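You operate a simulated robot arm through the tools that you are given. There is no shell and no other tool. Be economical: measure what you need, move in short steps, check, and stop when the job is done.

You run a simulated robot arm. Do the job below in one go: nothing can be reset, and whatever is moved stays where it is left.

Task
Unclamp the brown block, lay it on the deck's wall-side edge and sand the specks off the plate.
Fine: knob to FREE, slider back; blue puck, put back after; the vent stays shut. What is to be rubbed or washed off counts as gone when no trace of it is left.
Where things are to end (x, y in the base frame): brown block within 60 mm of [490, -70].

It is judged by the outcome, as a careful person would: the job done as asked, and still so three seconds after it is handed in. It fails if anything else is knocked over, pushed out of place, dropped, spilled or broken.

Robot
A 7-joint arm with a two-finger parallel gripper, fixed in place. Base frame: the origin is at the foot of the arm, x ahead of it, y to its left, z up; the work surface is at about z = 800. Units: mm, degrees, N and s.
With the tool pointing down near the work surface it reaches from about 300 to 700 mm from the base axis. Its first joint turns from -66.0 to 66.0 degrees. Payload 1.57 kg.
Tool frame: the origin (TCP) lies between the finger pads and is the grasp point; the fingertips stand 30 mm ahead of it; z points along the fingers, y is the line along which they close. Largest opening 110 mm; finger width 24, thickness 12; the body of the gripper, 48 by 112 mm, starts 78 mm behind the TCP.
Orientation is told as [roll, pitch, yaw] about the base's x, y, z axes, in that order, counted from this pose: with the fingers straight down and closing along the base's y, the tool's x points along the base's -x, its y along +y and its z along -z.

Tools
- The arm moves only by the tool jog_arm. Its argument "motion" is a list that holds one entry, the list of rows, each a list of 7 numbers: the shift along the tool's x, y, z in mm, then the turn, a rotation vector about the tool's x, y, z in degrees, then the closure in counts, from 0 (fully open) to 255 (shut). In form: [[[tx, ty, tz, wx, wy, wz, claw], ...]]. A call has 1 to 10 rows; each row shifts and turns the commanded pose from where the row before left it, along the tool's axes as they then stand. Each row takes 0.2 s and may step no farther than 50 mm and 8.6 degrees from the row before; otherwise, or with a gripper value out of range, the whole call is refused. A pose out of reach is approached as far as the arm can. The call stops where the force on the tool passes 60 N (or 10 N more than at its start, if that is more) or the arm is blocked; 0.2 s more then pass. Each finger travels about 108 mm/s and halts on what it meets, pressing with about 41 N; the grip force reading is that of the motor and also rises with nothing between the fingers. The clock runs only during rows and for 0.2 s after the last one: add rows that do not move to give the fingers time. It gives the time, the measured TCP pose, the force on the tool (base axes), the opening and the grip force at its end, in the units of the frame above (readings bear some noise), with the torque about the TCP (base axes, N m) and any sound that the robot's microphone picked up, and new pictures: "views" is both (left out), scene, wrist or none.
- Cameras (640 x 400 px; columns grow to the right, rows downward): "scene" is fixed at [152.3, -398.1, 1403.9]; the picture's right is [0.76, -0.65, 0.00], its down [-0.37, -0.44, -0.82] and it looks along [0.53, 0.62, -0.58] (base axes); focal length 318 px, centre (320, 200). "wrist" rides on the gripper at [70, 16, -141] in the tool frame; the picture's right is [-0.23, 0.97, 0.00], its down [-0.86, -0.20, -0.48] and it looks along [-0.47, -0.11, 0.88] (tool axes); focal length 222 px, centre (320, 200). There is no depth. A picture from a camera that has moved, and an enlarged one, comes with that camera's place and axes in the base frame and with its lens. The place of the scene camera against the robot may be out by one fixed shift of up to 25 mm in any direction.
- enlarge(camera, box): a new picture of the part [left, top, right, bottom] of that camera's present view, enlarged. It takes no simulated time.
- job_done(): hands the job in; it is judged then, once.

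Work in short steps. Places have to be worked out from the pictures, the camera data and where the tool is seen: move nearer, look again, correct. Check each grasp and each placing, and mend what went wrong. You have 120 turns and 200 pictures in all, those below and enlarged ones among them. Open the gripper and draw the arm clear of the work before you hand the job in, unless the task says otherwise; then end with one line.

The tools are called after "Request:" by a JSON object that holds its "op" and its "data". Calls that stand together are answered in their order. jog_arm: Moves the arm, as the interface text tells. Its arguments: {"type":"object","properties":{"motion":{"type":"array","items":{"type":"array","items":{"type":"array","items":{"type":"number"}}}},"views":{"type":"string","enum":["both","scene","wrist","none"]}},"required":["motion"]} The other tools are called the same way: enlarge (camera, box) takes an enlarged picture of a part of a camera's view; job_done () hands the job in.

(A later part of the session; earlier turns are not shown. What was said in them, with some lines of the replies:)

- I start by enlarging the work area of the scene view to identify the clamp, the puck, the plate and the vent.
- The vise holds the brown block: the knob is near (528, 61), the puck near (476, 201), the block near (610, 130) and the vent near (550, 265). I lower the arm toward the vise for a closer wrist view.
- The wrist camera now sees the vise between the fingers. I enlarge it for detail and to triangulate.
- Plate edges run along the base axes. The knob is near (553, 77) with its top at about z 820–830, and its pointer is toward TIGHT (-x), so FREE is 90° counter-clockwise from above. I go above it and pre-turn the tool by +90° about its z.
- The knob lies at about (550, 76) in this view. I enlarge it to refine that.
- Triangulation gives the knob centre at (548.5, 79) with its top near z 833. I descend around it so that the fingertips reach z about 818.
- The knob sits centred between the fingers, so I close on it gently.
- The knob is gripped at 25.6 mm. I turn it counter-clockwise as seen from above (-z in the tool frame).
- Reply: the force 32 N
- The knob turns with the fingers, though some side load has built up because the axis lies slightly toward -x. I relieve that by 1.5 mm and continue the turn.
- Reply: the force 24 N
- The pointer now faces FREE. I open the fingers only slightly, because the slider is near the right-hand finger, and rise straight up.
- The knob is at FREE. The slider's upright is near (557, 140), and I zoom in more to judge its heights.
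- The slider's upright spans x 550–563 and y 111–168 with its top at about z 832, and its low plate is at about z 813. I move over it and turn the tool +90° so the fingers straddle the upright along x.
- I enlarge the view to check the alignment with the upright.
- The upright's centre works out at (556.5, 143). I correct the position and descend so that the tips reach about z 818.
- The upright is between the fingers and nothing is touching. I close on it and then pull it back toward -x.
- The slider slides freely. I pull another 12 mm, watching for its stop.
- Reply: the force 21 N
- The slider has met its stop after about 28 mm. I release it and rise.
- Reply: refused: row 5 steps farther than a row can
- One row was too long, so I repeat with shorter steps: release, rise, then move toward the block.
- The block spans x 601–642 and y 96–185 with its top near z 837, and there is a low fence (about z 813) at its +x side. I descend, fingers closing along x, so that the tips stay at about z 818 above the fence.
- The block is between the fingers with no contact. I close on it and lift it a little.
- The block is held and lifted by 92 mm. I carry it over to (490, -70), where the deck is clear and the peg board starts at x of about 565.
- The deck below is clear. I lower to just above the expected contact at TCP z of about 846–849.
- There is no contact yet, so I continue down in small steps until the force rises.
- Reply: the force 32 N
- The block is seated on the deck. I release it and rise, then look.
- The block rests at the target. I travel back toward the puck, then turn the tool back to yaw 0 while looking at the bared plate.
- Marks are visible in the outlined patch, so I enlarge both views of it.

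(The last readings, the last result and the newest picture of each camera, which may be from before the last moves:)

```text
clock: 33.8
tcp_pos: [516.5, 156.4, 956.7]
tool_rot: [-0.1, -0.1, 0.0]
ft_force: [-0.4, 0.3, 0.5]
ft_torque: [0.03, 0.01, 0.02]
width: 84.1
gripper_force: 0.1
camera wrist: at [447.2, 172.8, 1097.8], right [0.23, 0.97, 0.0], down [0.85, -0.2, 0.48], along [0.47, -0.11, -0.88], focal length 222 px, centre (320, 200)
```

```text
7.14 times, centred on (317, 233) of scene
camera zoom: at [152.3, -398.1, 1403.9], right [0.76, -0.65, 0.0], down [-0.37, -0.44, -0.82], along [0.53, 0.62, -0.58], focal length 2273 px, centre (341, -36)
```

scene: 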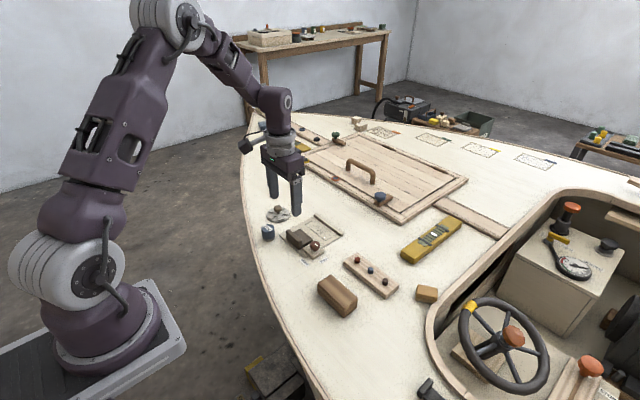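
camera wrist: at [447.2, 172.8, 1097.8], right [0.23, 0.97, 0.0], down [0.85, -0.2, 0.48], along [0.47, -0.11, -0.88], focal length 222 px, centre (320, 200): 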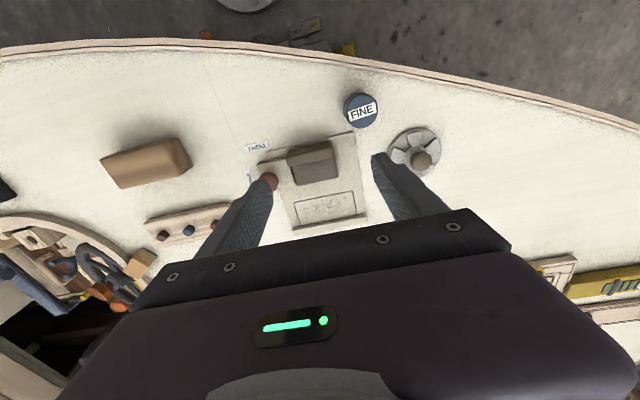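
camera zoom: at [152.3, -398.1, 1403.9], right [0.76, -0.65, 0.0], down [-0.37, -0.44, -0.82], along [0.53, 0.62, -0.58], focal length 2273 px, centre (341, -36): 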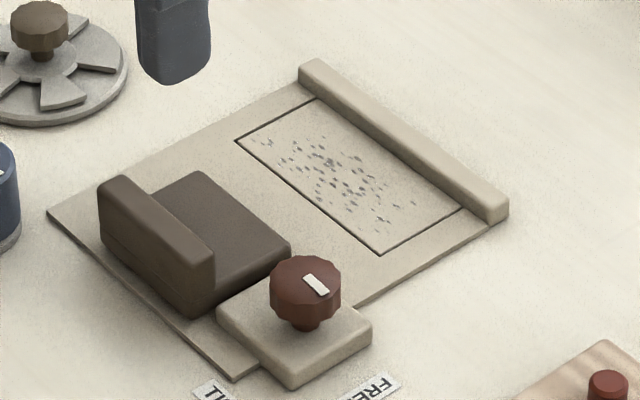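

The specks lie in the outlined patch, x 599–645 and y 96–187, against the fence at x of about 645. The puck is at (490, 210), about 40 mm across with its top at z 834, so I go over it and descend.

Request:
{"op": "jog_arm", "data": {"motion": [[[14, 27, 0, 0, 0, 0, 107], [13, 26.6, 20, 0, 0, 0, 107], [0, 0, 40, 0, 0, 0, 107], [0, 0, 0, 0, 0, 0, 107]]], "views": "both"}}

```text
clock: 34.8
tcp_pos: [490.6, 208.9, 897.4]
tool_rot: [0.0, 0.0, -0.1]
ft_force: [0.5, 0.1, -0.6]
ft_torque: [-0.03, -0.04, 0.03]
width: 63.8
gripper_force: 0.2
camera wrist: at [420.3, 227.1, 1038.1], right [0.23, 0.97, 0.0], down [0.85, -0.2, 0.48], along [0.47, -0.11, -0.88], focal length 222 px, centre (320, 200)
```

scene: 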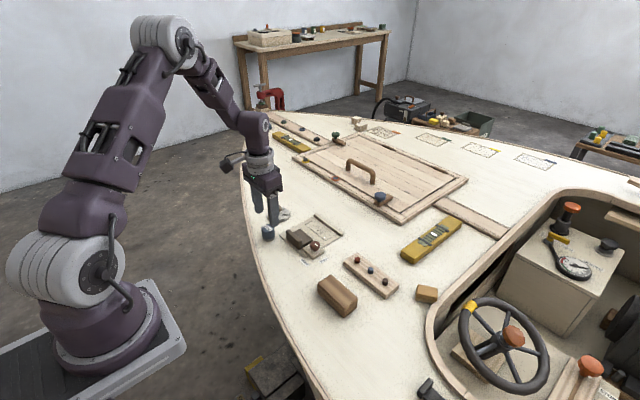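
wrist: 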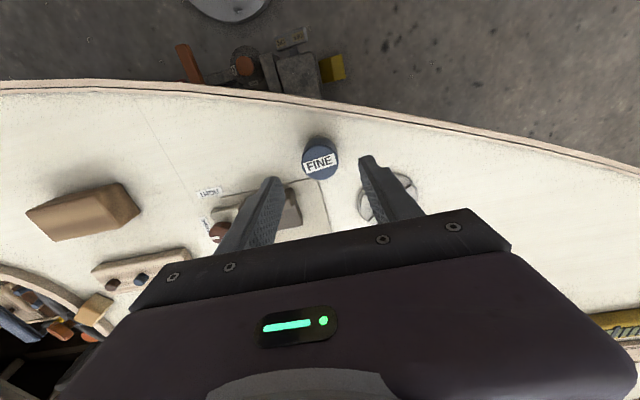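

The puck is centred, so I descend the last 55 mm and close on it.

Request:
{"op": "jog_arm", "data": {"motion": [[[1.5, 1, 25, 0, 0, 0, 107], [0, 0, 18, 0, 0, 0, 107], [0, 0, 10, 0, 0, 0, 107], [0, 0, 2, 0, 0, 0, 107], [0, 0, 0, 0, 0, 0, 150], [0, 0, 0, 0, 0, 0, 190], [0, 0, 0, 0, 0, 0, 190], [0, 0, 0, 0, 0, 0, 190]]], "views": "both"}}

```text
clock: 36.6
tcp_pos: [487.7, 210.7, 841.2]
tool_rot: [-0.1, 0.0, -0.1]
ft_force: [0.4, 0.4, 0.2]
ft_torque: [0.02, -0.03, 0.02]
width: 34.1
gripper_force: 40.7
camera wrist: at [418.5, 227.6, 983.0], right [0.23, 0.97, 0.0], down [0.85, -0.2, 0.48], along [0.47, -0.11, -0.88], focal length 222 px, centre (320, 200)
```

scene: 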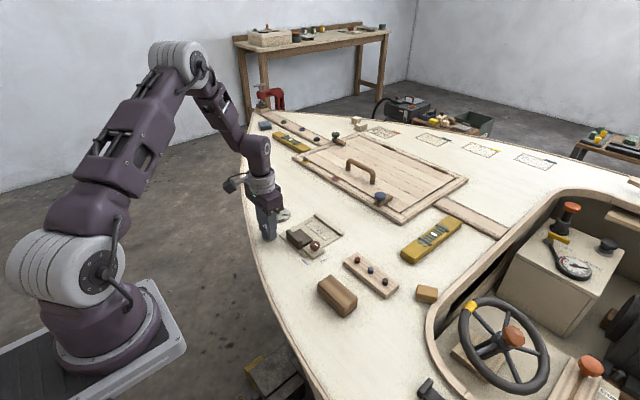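
wrist: 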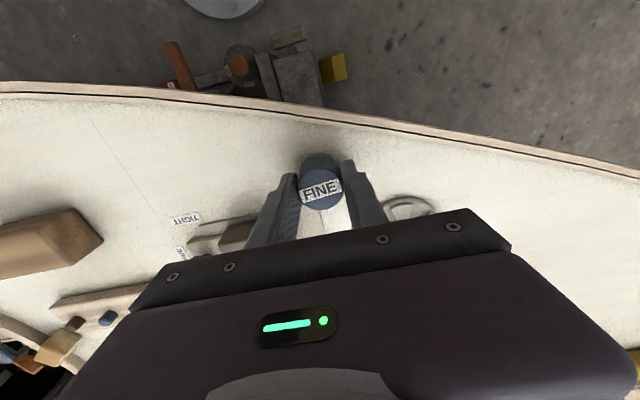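

The puck is gripped at 34 mm; its return pose is TCP (487.7, 210.7, 841.2). I lift it and carry it over the patch at (612, 142).

Request:
{"op": "jog_arm", "data": {"motion": [[[0, 0, -20, 0, 0, 0, 190], [0, 0, -30, 0, 0, 0, 190], [-31, -17, 0, 0, 0, 0, 190], [-31, -17, 0, 0, 0, 0, 190], [-31, -17, 0, 0, 0, 0, 190], [-31, -17, 0, 0, 0, 0, 190], [0, 0, 0, 0, 0, 0, 190]]], "views": "both"}}

```text
clock: 38.2
tcp_pos: [611.8, 143.0, 891.3]
tool_rot: [0.0, 0.0, -0.1]
ft_force: [-0.1, -0.1, -1.0]
ft_torque: [0.02, -0.01, 0.0]
width: 33.7
gripper_force: 41.6
camera wrist: at [543.8, 159.7, 1033.3], right [0.23, 0.97, 0.0], down [0.85, -0.2, 0.48], along [0.47, -0.11, -0.88], focal length 222 px, centre (320, 200)
```

scene: 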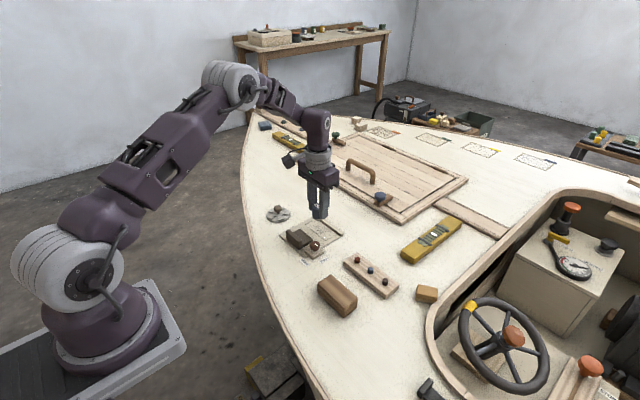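
wrist: 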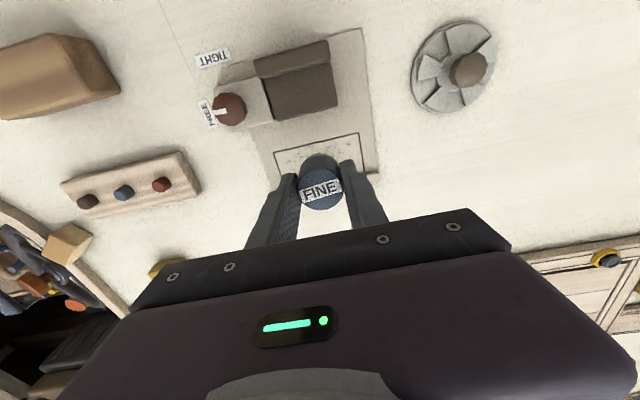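

The puck hangs over the patch. I descend to contact, expected at TCP z of about 844.

Request:
{"op": "jog_arm", "data": {"motion": [[[0, 0, 30, 0, 0, 0, 190], [0, 0, 12, 0, 0, 0, 190], [0, 0, 2, 0, 0, 0, 190], [0, 0, 2, 0, 0, 0, 190], [0, 0, 0, 0, 0, 0, 190]]], "views": "none"}}

```text
clock: 39.4
tcp_pos: [611.3, 142.0, 845.9]
tool_rot: [-0.1, 0.0, -0.1]
ft_force: [0.9, 0.2, -0.7]
ft_torque: [0.03, 0.03, -0.01]
width: 33.9
gripper_force: 41.2
```

There is still no contact, so I continue in 1 mm steps.

Request:
{"op": "jog_arm", "data": {"motion": [[[0, 0, 1, 0, 0, 0, 190], [0, 0, 1, 0, 0, 0, 190], [0, 0, 0, 0, 0, 0, 190]]], "views": "none"}}

Request:
{"op": "jog_arm", "data": {"motion": [[[0, 0, 1, 0, 0, 0, 190], [0, 0, 0, 0, 0, 0, 190]]], "views": "none"}}

```text
clock: 40.2
tcp_pos: [612.7, 141.8, 843.8]
tool_rot: [0.1, -0.1, 0.0]
ft_force: [-2.2, -0.1, 15.1]
ft_torque: [0.03, 0.2, -0.09]
width: 33.9
gripper_force: 40.7
```

```text
clock: 40.8
tcp_pos: [611.7, 141.9, 842.5]
tool_rot: [0.1, -0.2, -0.1]
ft_force: [3.2, 3.4, 17.1]
ft_torque: [0.05, 0.0, -0.13]
width: 33.8
gripper_force: 41.5
```

Contact is made at about 17 N. I rub along y from about 174 to 110 and back in moderate steps.

Request:
{"op": "jog_arm", "data": {"motion": [[[0, 16, 0, 0, 0, 0, 190], [0, 16, 0, 0, 0, 0, 190], [0, -16, 0, 0, 0, 0, 190], [0, -16, 0, 0, 0, 0, 190], [0, -16, 0, 0, 0, 0, 190], [0, -16, 0, 0, 0, 0, 190], [0, 16, 0, 0, 0, 0, 190], [0, 16, 0, 0, 0, 0, 190], [0, 16, 0, 0, 0, 0, 190], [0, 16, 0, 0, 0, 0, 190]]], "views": "both"}}

Request:
{"op": "enlarge", "data": {"camera": "scene", "box": [285, 205, 349, 261]}}

```text
clock: 43.0
tcp_pos: [613.2, 174.5, 840.9]
tool_rot: [0.1, -0.1, -0.3]
ft_force: [0.3, 0.4, -0.3]
ft_torque: [-0.03, 0.01, -0.01]
width: 34.1
gripper_force: 41.1
camera wrist: at [544.3, 192.1, 982.8], right [0.23, 0.97, 0.0], down [0.85, -0.2, 0.48], along [0.47, -0.11, -0.88], focal length 222 px, centre (320, 200)
```

scene: 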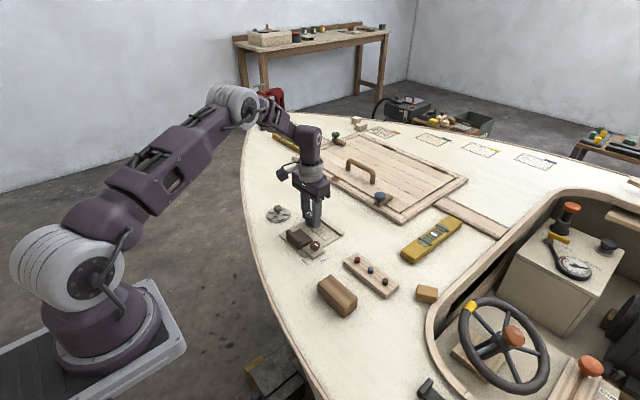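
wrist: 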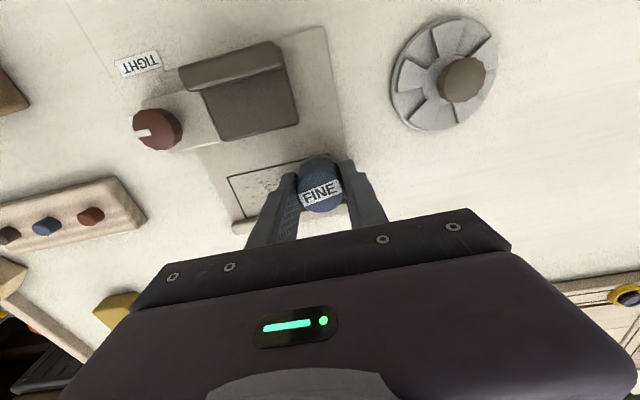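

```text
7.14 times, centred on (317, 233) of scene
camera zoom: at [152.3, -398.1, 1403.9], right [0.76, -0.65, 0.0], down [-0.37, -0.44, -0.82], along [0.53, 0.62, -0.58], focal length 2273 px, centre (341, -36)
```

zoom: 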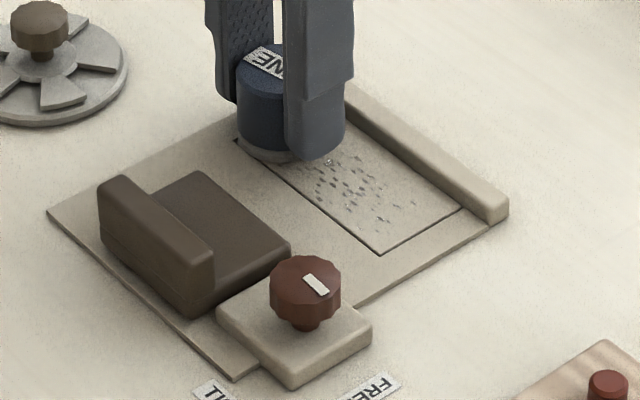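

The force has dropped to zero because the puck crept up in the grip, and the specks are still there. I press again to find contact.

Request:
{"op": "jog_arm", "data": {"motion": [[[0, 0, 1, 0, 0, 0, 190], [0, 0, 0, 0, 0, 0, 190]]], "views": "none"}}

Request:
{"op": "jog_arm", "data": {"motion": [[[0, 0, 1, 0, 0, 0, 190], [0, 0, 0, 0, 0, 0, 190]]], "views": "none"}}

```text
clock: 43.6
tcp_pos: [614.3, 174.3, 841.1]
tool_rot: [0.0, -0.1, -0.1]
ft_force: [2.2, 0.6, 6.7]
ft_torque: [0.06, -0.11, 0.0]
width: 33.6
gripper_force: 41.3
```

```text
clock: 44.2
tcp_pos: [613.4, 173.9, 840.8]
tool_rot: [0.1, -0.2, -0.2]
ft_force: [1.5, 0.6, 26.3]
ft_torque: [0.09, 0.15, -0.09]
width: 33.5
gripper_force: 41.0
```

The contact force is now 26 N. I rub down to y of about 110 and read the force.

Request:
{"op": "jog_arm", "data": {"motion": [[[0, -11, 0, 0, 0, 0, 190], [0, -11, 0, 0, 0, 0, 190], [0, -11, 0, 0, 0, 0, 190], [0, -11, 0, 0, 0, 0, 190], [0, -10, 0, 0, 0, 0, 190], [0, -10, 0, 0, 0, 0, 190]]], "views": "wrist"}}

Request:
{"op": "enlarge", "data": {"camera": "wrist", "box": [250, 110, 430, 230]}}

```text
clock: 45.6
tcp_pos: [612.3, 110.5, 839.7]
tool_rot: [0.1, -0.1, 0.0]
ft_force: [-0.3, 15.5, 26.0]
ft_torque: [0.45, 0.08, -0.05]
width: 33.6
gripper_force: 40.7
camera wrist: at [541.9, 128.6, 981.8], right [0.23, 0.97, 0.0], down [0.85, -0.2, 0.48], along [0.47, -0.11, -0.88], focal length 222 px, centre (320, 200)
```

wrist: 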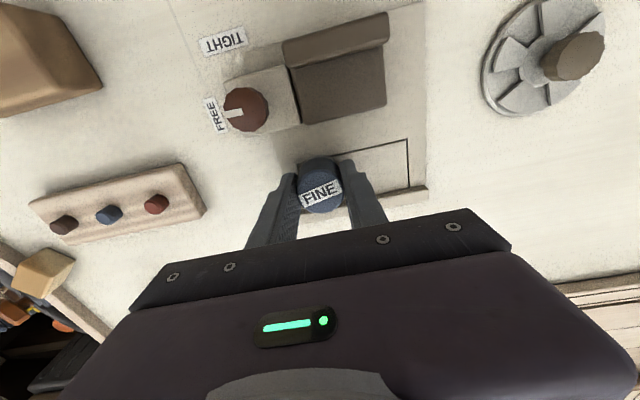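

```text
3.33 times, centred on (340, 170) of wrist
camera zoom: at [541.9, 128.6, 981.8], right [0.23, 0.97, 0.0], down [0.85, -0.2, 0.48], along [0.47, -0.11, -0.88], focal length 740 px, centre (253, 300)
```

zoom: 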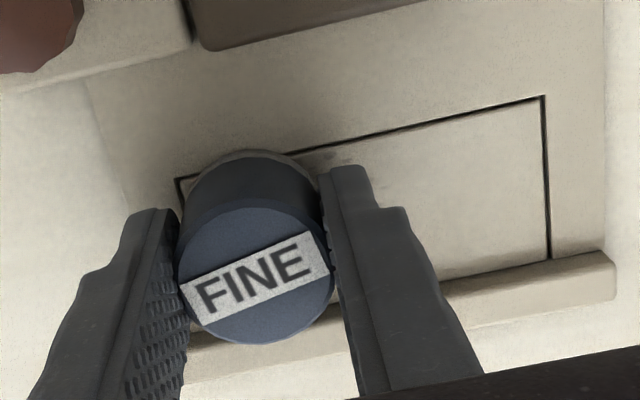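

Pressed like this, one stroke clears the specks. I shift toward the fence (x of about 622) and stroke back, ending at y of about 174.

Request:
{"op": "jog_arm", "data": {"motion": [[[-5, 0, 0, 0, 0, 0, 190], [-5, 0, 0, 0, 0, 0, 190], [0, 11, 0, 0, 0, 0, 190], [0, 11, 0, 0, 0, 0, 190], [0, 11, 0, 0, 0, 0, 190], [0, 11, 0, 0, 0, 0, 190], [0, 11, 0, 0, 0, 0, 190], [0, 9, 0, 0, 0, 0, 190]]], "views": "wrist"}}

Request:
{"op": "enlarge", "data": {"camera": "wrist", "box": [200, 110, 380, 230]}}

Request:
{"op": "enlarge", "data": {"camera": "scene", "box": [285, 205, 349, 261]}}

```text
clock: 47.4
tcp_pos: [621.1, 172.6, 840.6]
tool_rot: [-0.1, 0.0, -0.1]
ft_force: [-0.1, 0.2, -0.4]
ft_torque: [-0.01, 0.0, -0.02]
width: 33.7
gripper_force: 41.0
camera wrist: at [552.0, 191.3, 981.6], right [0.23, 0.97, 0.0], down [0.86, -0.2, 0.48], along [0.47, -0.11, -0.88], focal length 222 px, centre (320, 200)
```

wrist: 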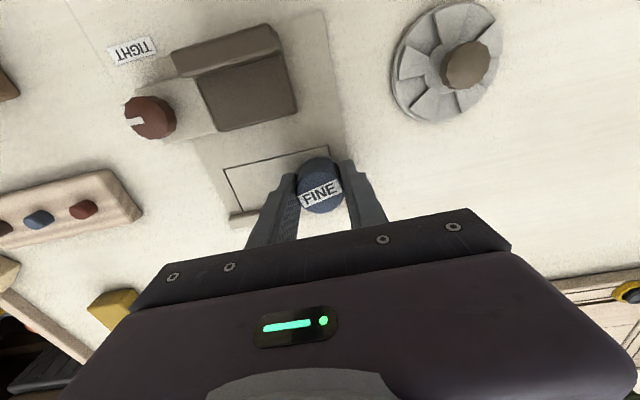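

```text
3.33 times, centred on (290, 170) of wrist
camera zoom: at [552.0, 191.3, 981.6], right [0.23, 0.97, 0.0], down [0.86, -0.2, 0.48], along [0.47, -0.11, -0.88], focal length 740 px, centre (420, 300)
```

zoom: 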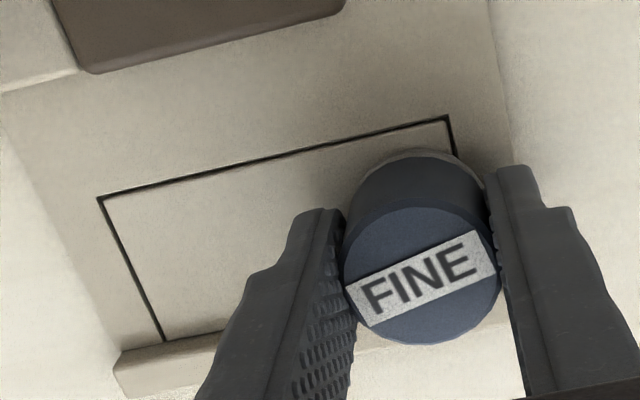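

```text
7.14 times, centred on (317, 233) of scene
camera zoom: at [152.4, -398.1, 1403.9], right [0.76, -0.65, 0.0], down [-0.37, -0.44, -0.82], along [0.53, 0.62, -0.58], focal length 2273 px, centre (341, -36)
```

zoom: 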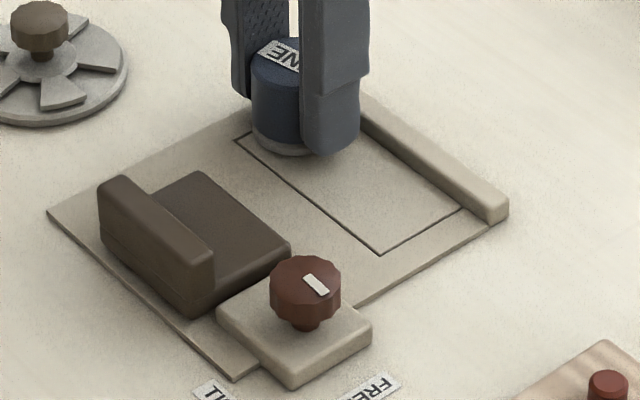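

The patch looks nearly clean, but contact was lost on that stroke. I press again and make another stroke near the fence to be thorough.

Request:
{"op": "jog_arm", "data": {"motion": [[[-1.5, 0, 1, 0, 0, 0, 190], [0, 2, 0.8, 0, 0, 0, 190], [0, 0, 0, 0, 0, 0, 190]]], "views": "none"}}

Request:
{"op": "jog_arm", "data": {"motion": [[[0, -11, 0, 0, 0, 0, 190], [0, -11, 0, 0, 0, 0, 190], [0, -11, 0, 0, 0, 0, 190], [0, -11, 0, 0, 0, 0, 190], [0, -11, 0, 0, 0, 0, 190], [0, -11, 0, 0, 0, 0, 190]]], "views": "none"}}

```text
clock: 48.2
tcp_pos: [624.2, 174.9, 839.6]
tool_rot: [-0.2, -0.1, -0.1]
ft_force: [-2.5, -6.8, 19.6]
ft_torque: [-0.13, 0.01, -0.02]
width: 33.8
gripper_force: 41.0
```

```text
clock: 49.6
tcp_pos: [622.7, 111.1, 838.6]
tool_rot: [0.1, -0.1, -0.1]
ft_force: [0.5, 17.0, 26.9]
ft_torque: [0.51, -0.05, 0.05]
width: 33.6
gripper_force: 40.8
```

That was a good stroke at 27 N. I return on the inner lane (x of about 608) with a slight added press.

Request:
{"op": "jog_arm", "data": {"motion": [[[7, 0, 0, 0, 0, 0, 190], [7, 0, 0, 0, 0, 0, 190], [0, 11, 0.2, 0, 0, 0, 190], [0, 11, 0.2, 0, 0, 0, 190], [0, 11, 0.2, 0, 0, 0, 190], [0, 11, 0.2, 0, 0, 0, 190], [0, 11, 0, 0, 0, 0, 190], [0, 9, 0, 0, 0, 0, 190]]], "views": "none"}}

Request:
{"op": "jog_arm", "data": {"motion": [[[0, 0, -20, 0, 0, 0, 190], [0, 0, -30, 0, 0, 0, 190], [35, 20, 0, 0, 0, 0, 190], [35, 20, 0, 0, 0, 0, 190], [0, 0, 0, 0, 0, 0, 190]]], "views": "both"}}

Request:
{"op": "enlarge", "data": {"camera": "scene", "box": [285, 205, 349, 261]}}

Request:
{"op": "enlarge", "data": {"camera": "wrist", "box": [180, 150, 320, 250]}}

```text
clock: 51.4
tcp_pos: [609.7, 168.5, 838.9]
tool_rot: [-0.5, -0.1, -0.3]
ft_force: [-3.7, -34.8, 48.9]
ft_torque: [-0.88, 0.41, 0.13]
width: 33.8
gripper_force: 40.9
```

```text
clock: 52.6
tcp_pos: [540.5, 213.0, 887.1]
tool_rot: [-0.1, 0.0, -0.1]
ft_force: [0.7, 0.3, -0.4]
ft_torque: [-0.03, -0.01, -0.03]
width: 33.5
gripper_force: 41.2
camera wrist: at [470.6, 230.6, 1028.7], right [0.23, 0.97, 0.0], down [0.85, -0.2, 0.48], along [0.47, -0.11, -0.88], focal length 222 px, centre (320, 200)
```

scene: 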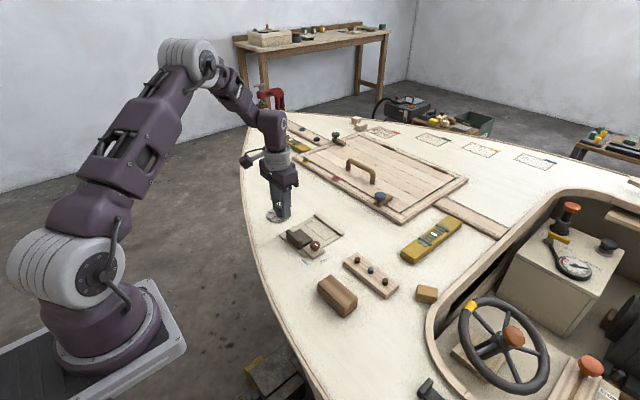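
wrist: 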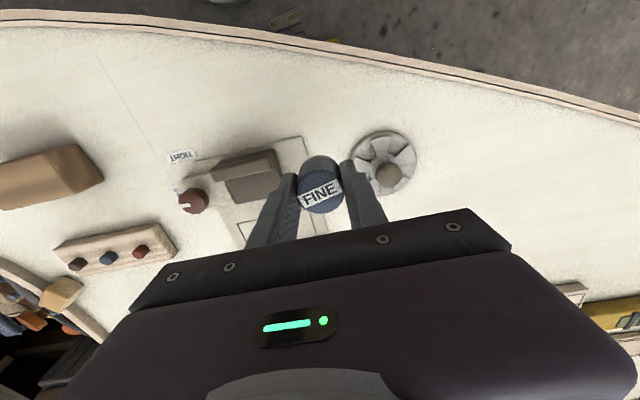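

```text
7.14 times, centred on (317, 233) of scene
camera zoom: at [152.4, -398.1, 1403.9], right [0.76, -0.65, 0.0], down [-0.37, -0.44, -0.82], along [0.53, 0.62, -0.58], focal length 2273 px, centre (341, -36)
```

zoom: 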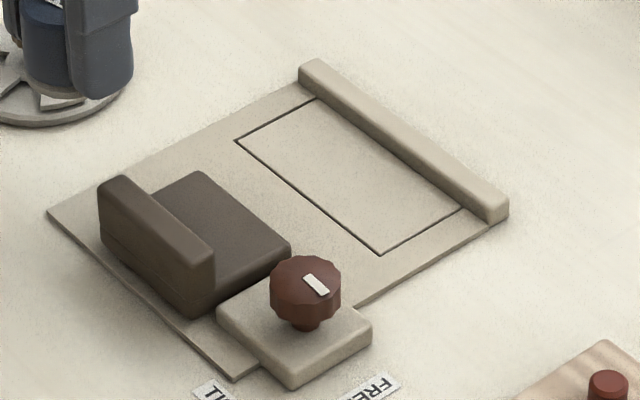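

```text
4.00 times, centred on (250, 200) of wrist
camera zoom: at [470.6, 230.6, 1028.7], right [0.23, 0.97, 0.0], down [0.85, -0.2, 0.48], along [0.47, -0.11, -0.88], focal length 888 px, centre (600, 200)
```

zoom: 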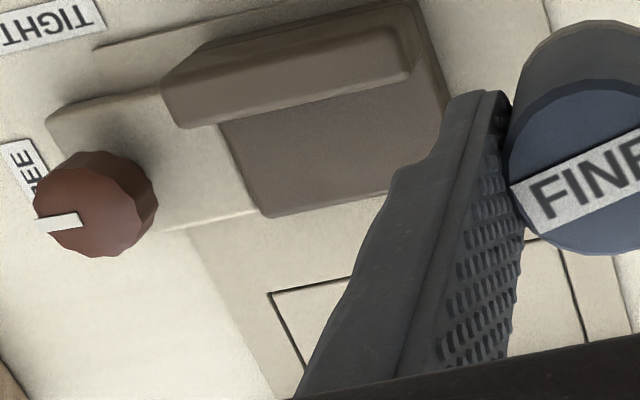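

The patch looks clean in the scene view. I return the puck to its original spot at (488, 210.5), lowering carefully.

Request:
{"op": "jog_arm", "data": {"motion": [[[26, -1, 0, 0, 0, 0, 190], [26.5, -1.5, 0, 0, 0, 0, 190], [0, 0, 25, 0, 0, 0, 190], [0, 0, 15, 0, 0, 0, 190], [0, 0, 5, 0, 0, 0, 190], [0, 0, 0, 0, 0, 0, 190]]], "views": "scene"}}

Request:
{"op": "jog_arm", "data": {"motion": [[[0, 0, 1.5, 0, 0, 0, 190], [0, 0, 1.5, 0, 0, 0, 190], [0, 0, 0, 0, 0, 0, 190]]], "views": "none"}}

```text
clock: 54.0
tcp_pos: [487.3, 210.6, 840.9]
tool_rot: [0.1, 0.0, -0.1]
ft_force: [0.2, 0.3, 0.4]
ft_torque: [-0.02, -0.03, 0.02]
width: 33.7
gripper_force: 41.5
```

scene: 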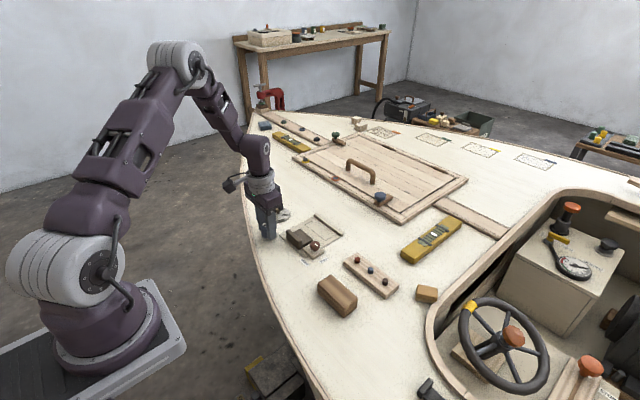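

```text
clock: 54.8
tcp_pos: [488.4, 211.4, 838.3]
tool_rot: [0.0, -0.1, 0.0]
ft_force: [0.3, 0.3, 0.5]
ft_torque: [0.0, -0.01, -0.01]
width: 33.8
gripper_force: 41.6
```

There is no contact yet, so I continue in 1 mm steps.

Request:
{"op": "jog_arm", "data": {"motion": [[[0, 0, 1, 0, 0, 0, 190], [0, 0, 0, 0, 0, 0, 190]]], "views": "none"}}

Request:
{"op": "jog_arm", "data": {"motion": [[[0, 0, 1, 0, 0, 0, 190], [0, 0, 0, 0, 0, 0, 190]]], "views": "none"}}

```text
clock: 55.4
tcp_pos: [486.7, 211.5, 838.0]
tool_rot: [0.0, 0.0, -0.1]
ft_force: [-0.5, 0.2, -0.7]
ft_torque: [-0.01, 0.01, -0.01]
width: 33.8
gripper_force: 41.2
```

```text
clock: 56.0
tcp_pos: [486.6, 211.2, 835.8]
tool_rot: [0.0, 0.0, -0.1]
ft_force: [0.9, -0.3, 0.7]
ft_torque: [-0.05, 0.0, 0.01]
width: 33.7
gripper_force: 40.9
```

Request:
{"op": "jog_arm", "data": {"motion": [[[0, 0, 1, 0, 0, 0, 190], [0, 0, 0, 0, 0, 0, 190]]], "views": "none"}}

```text
clock: 56.6
tcp_pos: [486.2, 212.0, 835.9]
tool_rot: [0.1, 0.0, -0.2]
ft_force: [-0.5, -0.8, 2.6]
ft_torque: [-0.01, -0.02, -0.01]
width: 33.7
gripper_force: 41.5
```

The puck is touching at 2.6 N. I release it, rise straight up, and move back for a view of the plate.

Request:
{"op": "jog_arm", "data": {"motion": [[[0, 0, 0.3, 0, 0, 0, 170], [0, 0, 0, 0, 0, 0, 120], [0, 0, 0, 0, 0, 0, 107], [0, 0, -10, 0, 0, 0, 107], [0, 0, -35, 0, 0, 0, 107], [0, 0, -45, 0, 0, 0, 107], [0, -25, -30, 0, 0, 0, 0], [0, -30, -20, 0, 0, 0, 0], [0, 0, 0, 0, 0, 0, 0]]], "views": "both"}}

Request:
{"op": "enlarge", "data": {"camera": "wrist", "box": [250, 90, 410, 240]}}

Request:
{"op": "enlarge", "data": {"camera": "scene", "box": [250, 195, 362, 265]}}

```text
clock: 58.6
tcp_pos: [487.3, 157.5, 974.7]
tool_rot: [0.0, -0.1, -0.1]
ft_force: [0.6, 0.2, 0.1]
ft_torque: [0.01, 0.01, 0.0]
width: 110.4
gripper_force: 0.1
camera wrist: at [418.2, 174.8, 1116.8], right [0.23, 0.97, 0.0], down [0.85, -0.2, 0.48], along [0.47, -0.11, -0.88], focal length 222 px, centre (320, 200)
```

scene: 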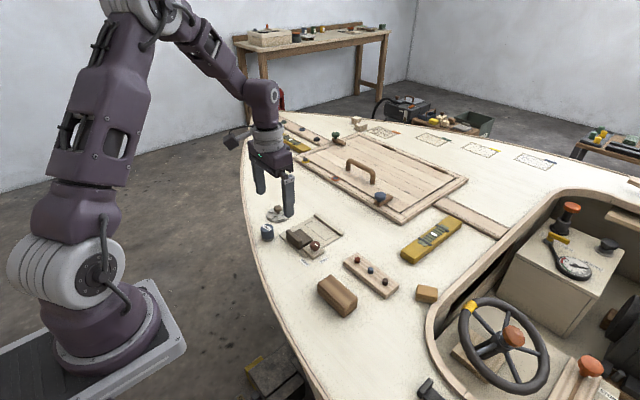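
wrist: 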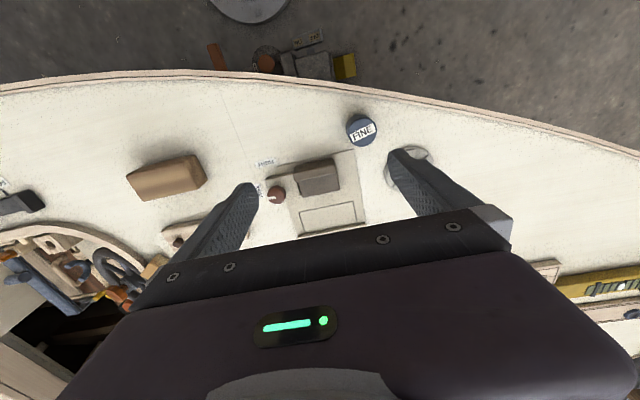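

```text
2.67 times, centred on (330, 165) of wrist
camera zoom: at [418.2, 174.8, 1116.8], right [0.23, 0.97, 0.0], down [0.85, -0.2, 0.48], along [0.47, -0.11, -0.88], focal length 592 px, centre (293, 293)
```

zoom: 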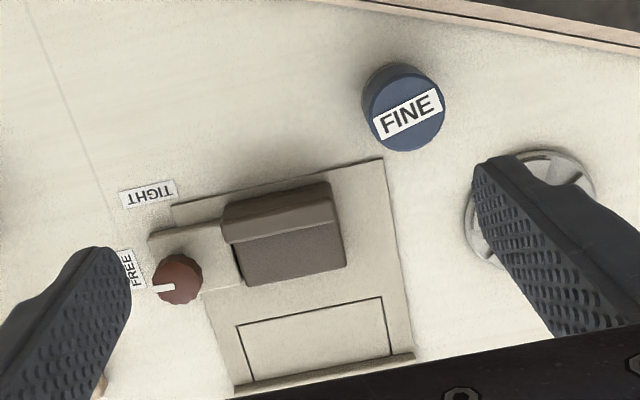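

```text
5.71 times, centred on (306, 230) of scene
camera zoom: at [152.3, -398.1, 1403.9], right [0.76, -0.65, 0.0], down [-0.37, -0.44, -0.82], along [0.53, 0.62, -0.58], focal length 1818 px, centre (400, 29)
```

zoom: 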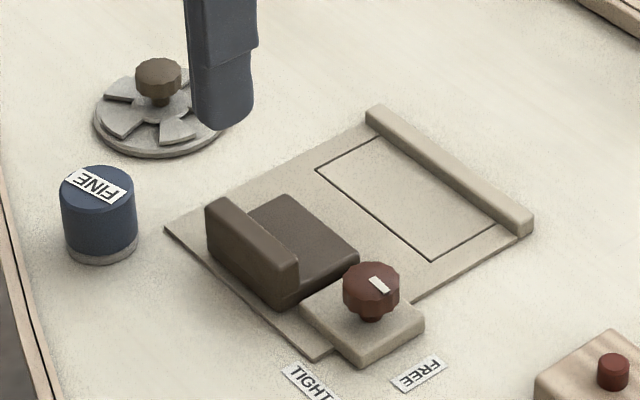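

The puck is back and the patch looks clean. I take one tight zoom to check for any trace.

Request:
{"op": "enlarge", "data": {"camera": "scene", "box": [303, 212, 343, 244]}}

Request:
{"op": "enlarge", "data": {"camera": "wrist", "box": [290, 190, 370, 240]}}

```text
12.50 times, centred on (323, 228) of scene
camera zoom: at [152.3, -398.1, 1403.9], right [0.76, -0.65, 0.0], down [-0.37, -0.44, -0.82], along [0.53, 0.62, -0.58], focal length 3977 px, centre (282, -150)
```

zoom: 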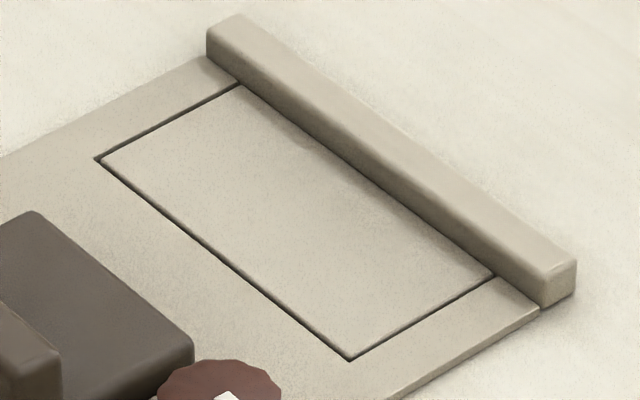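

```text
8.00 times, centred on (330, 215) of wrist
camera zoom: at [418.2, 174.8, 1116.8], right [0.23, 0.97, 0.0], down [0.85, -0.2, 0.48], along [0.47, -0.11, -0.88], focal length 1777 px, centre (240, 80)
```

zoom: 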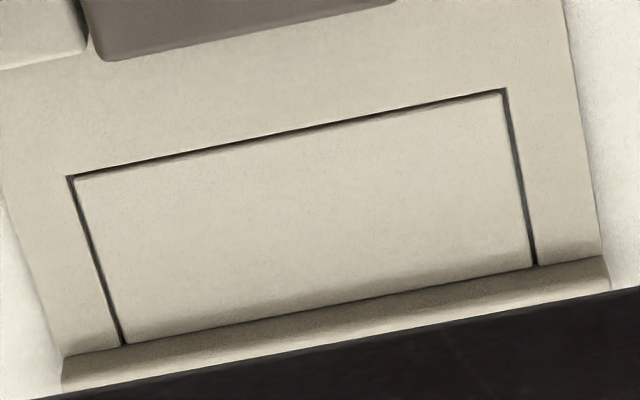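

No trace is left on the plate, the block is at its target and the vent has not been touched. I raise the arm a bit further clear.

Request:
{"op": "jog_arm", "data": {"motion": [[[25, 0, -40, 0, 0, 0, 0], [25, 0, -40, 0, 0, 0, 0], [0, 0, 0, 0, 0, 0, 0]]], "views": "scene"}}

```text
clock: 59.4
tcp_pos: [436.5, 156.6, 1053.8]
tool_rot: [0.0, 0.0, -0.1]
ft_force: [-0.3, 0.3, -0.1]
ft_torque: [0.06, -0.01, -0.02]
width: 110.0
gripper_force: 0.1
```

scene: 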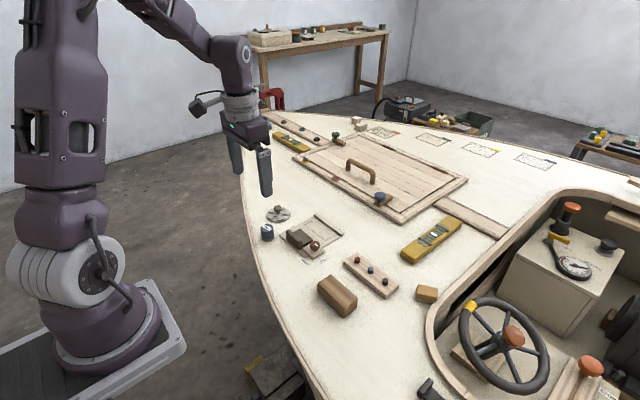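

Everything is in place and the arm is clear, so I hand the job in.

Request:
{"op": "job_done", "data": {}}

```text
The job is handed in.
```

The brown block is unclamped and lying at about (490, -70), and no specks show on the plate in close-up views. The knob is at FREE with the slider back, the blue puck is back within about 3 mm of its spot, and the vent was not touched; I placed the block by your coordinates because I couldn't tell which edge is the wall-side one.
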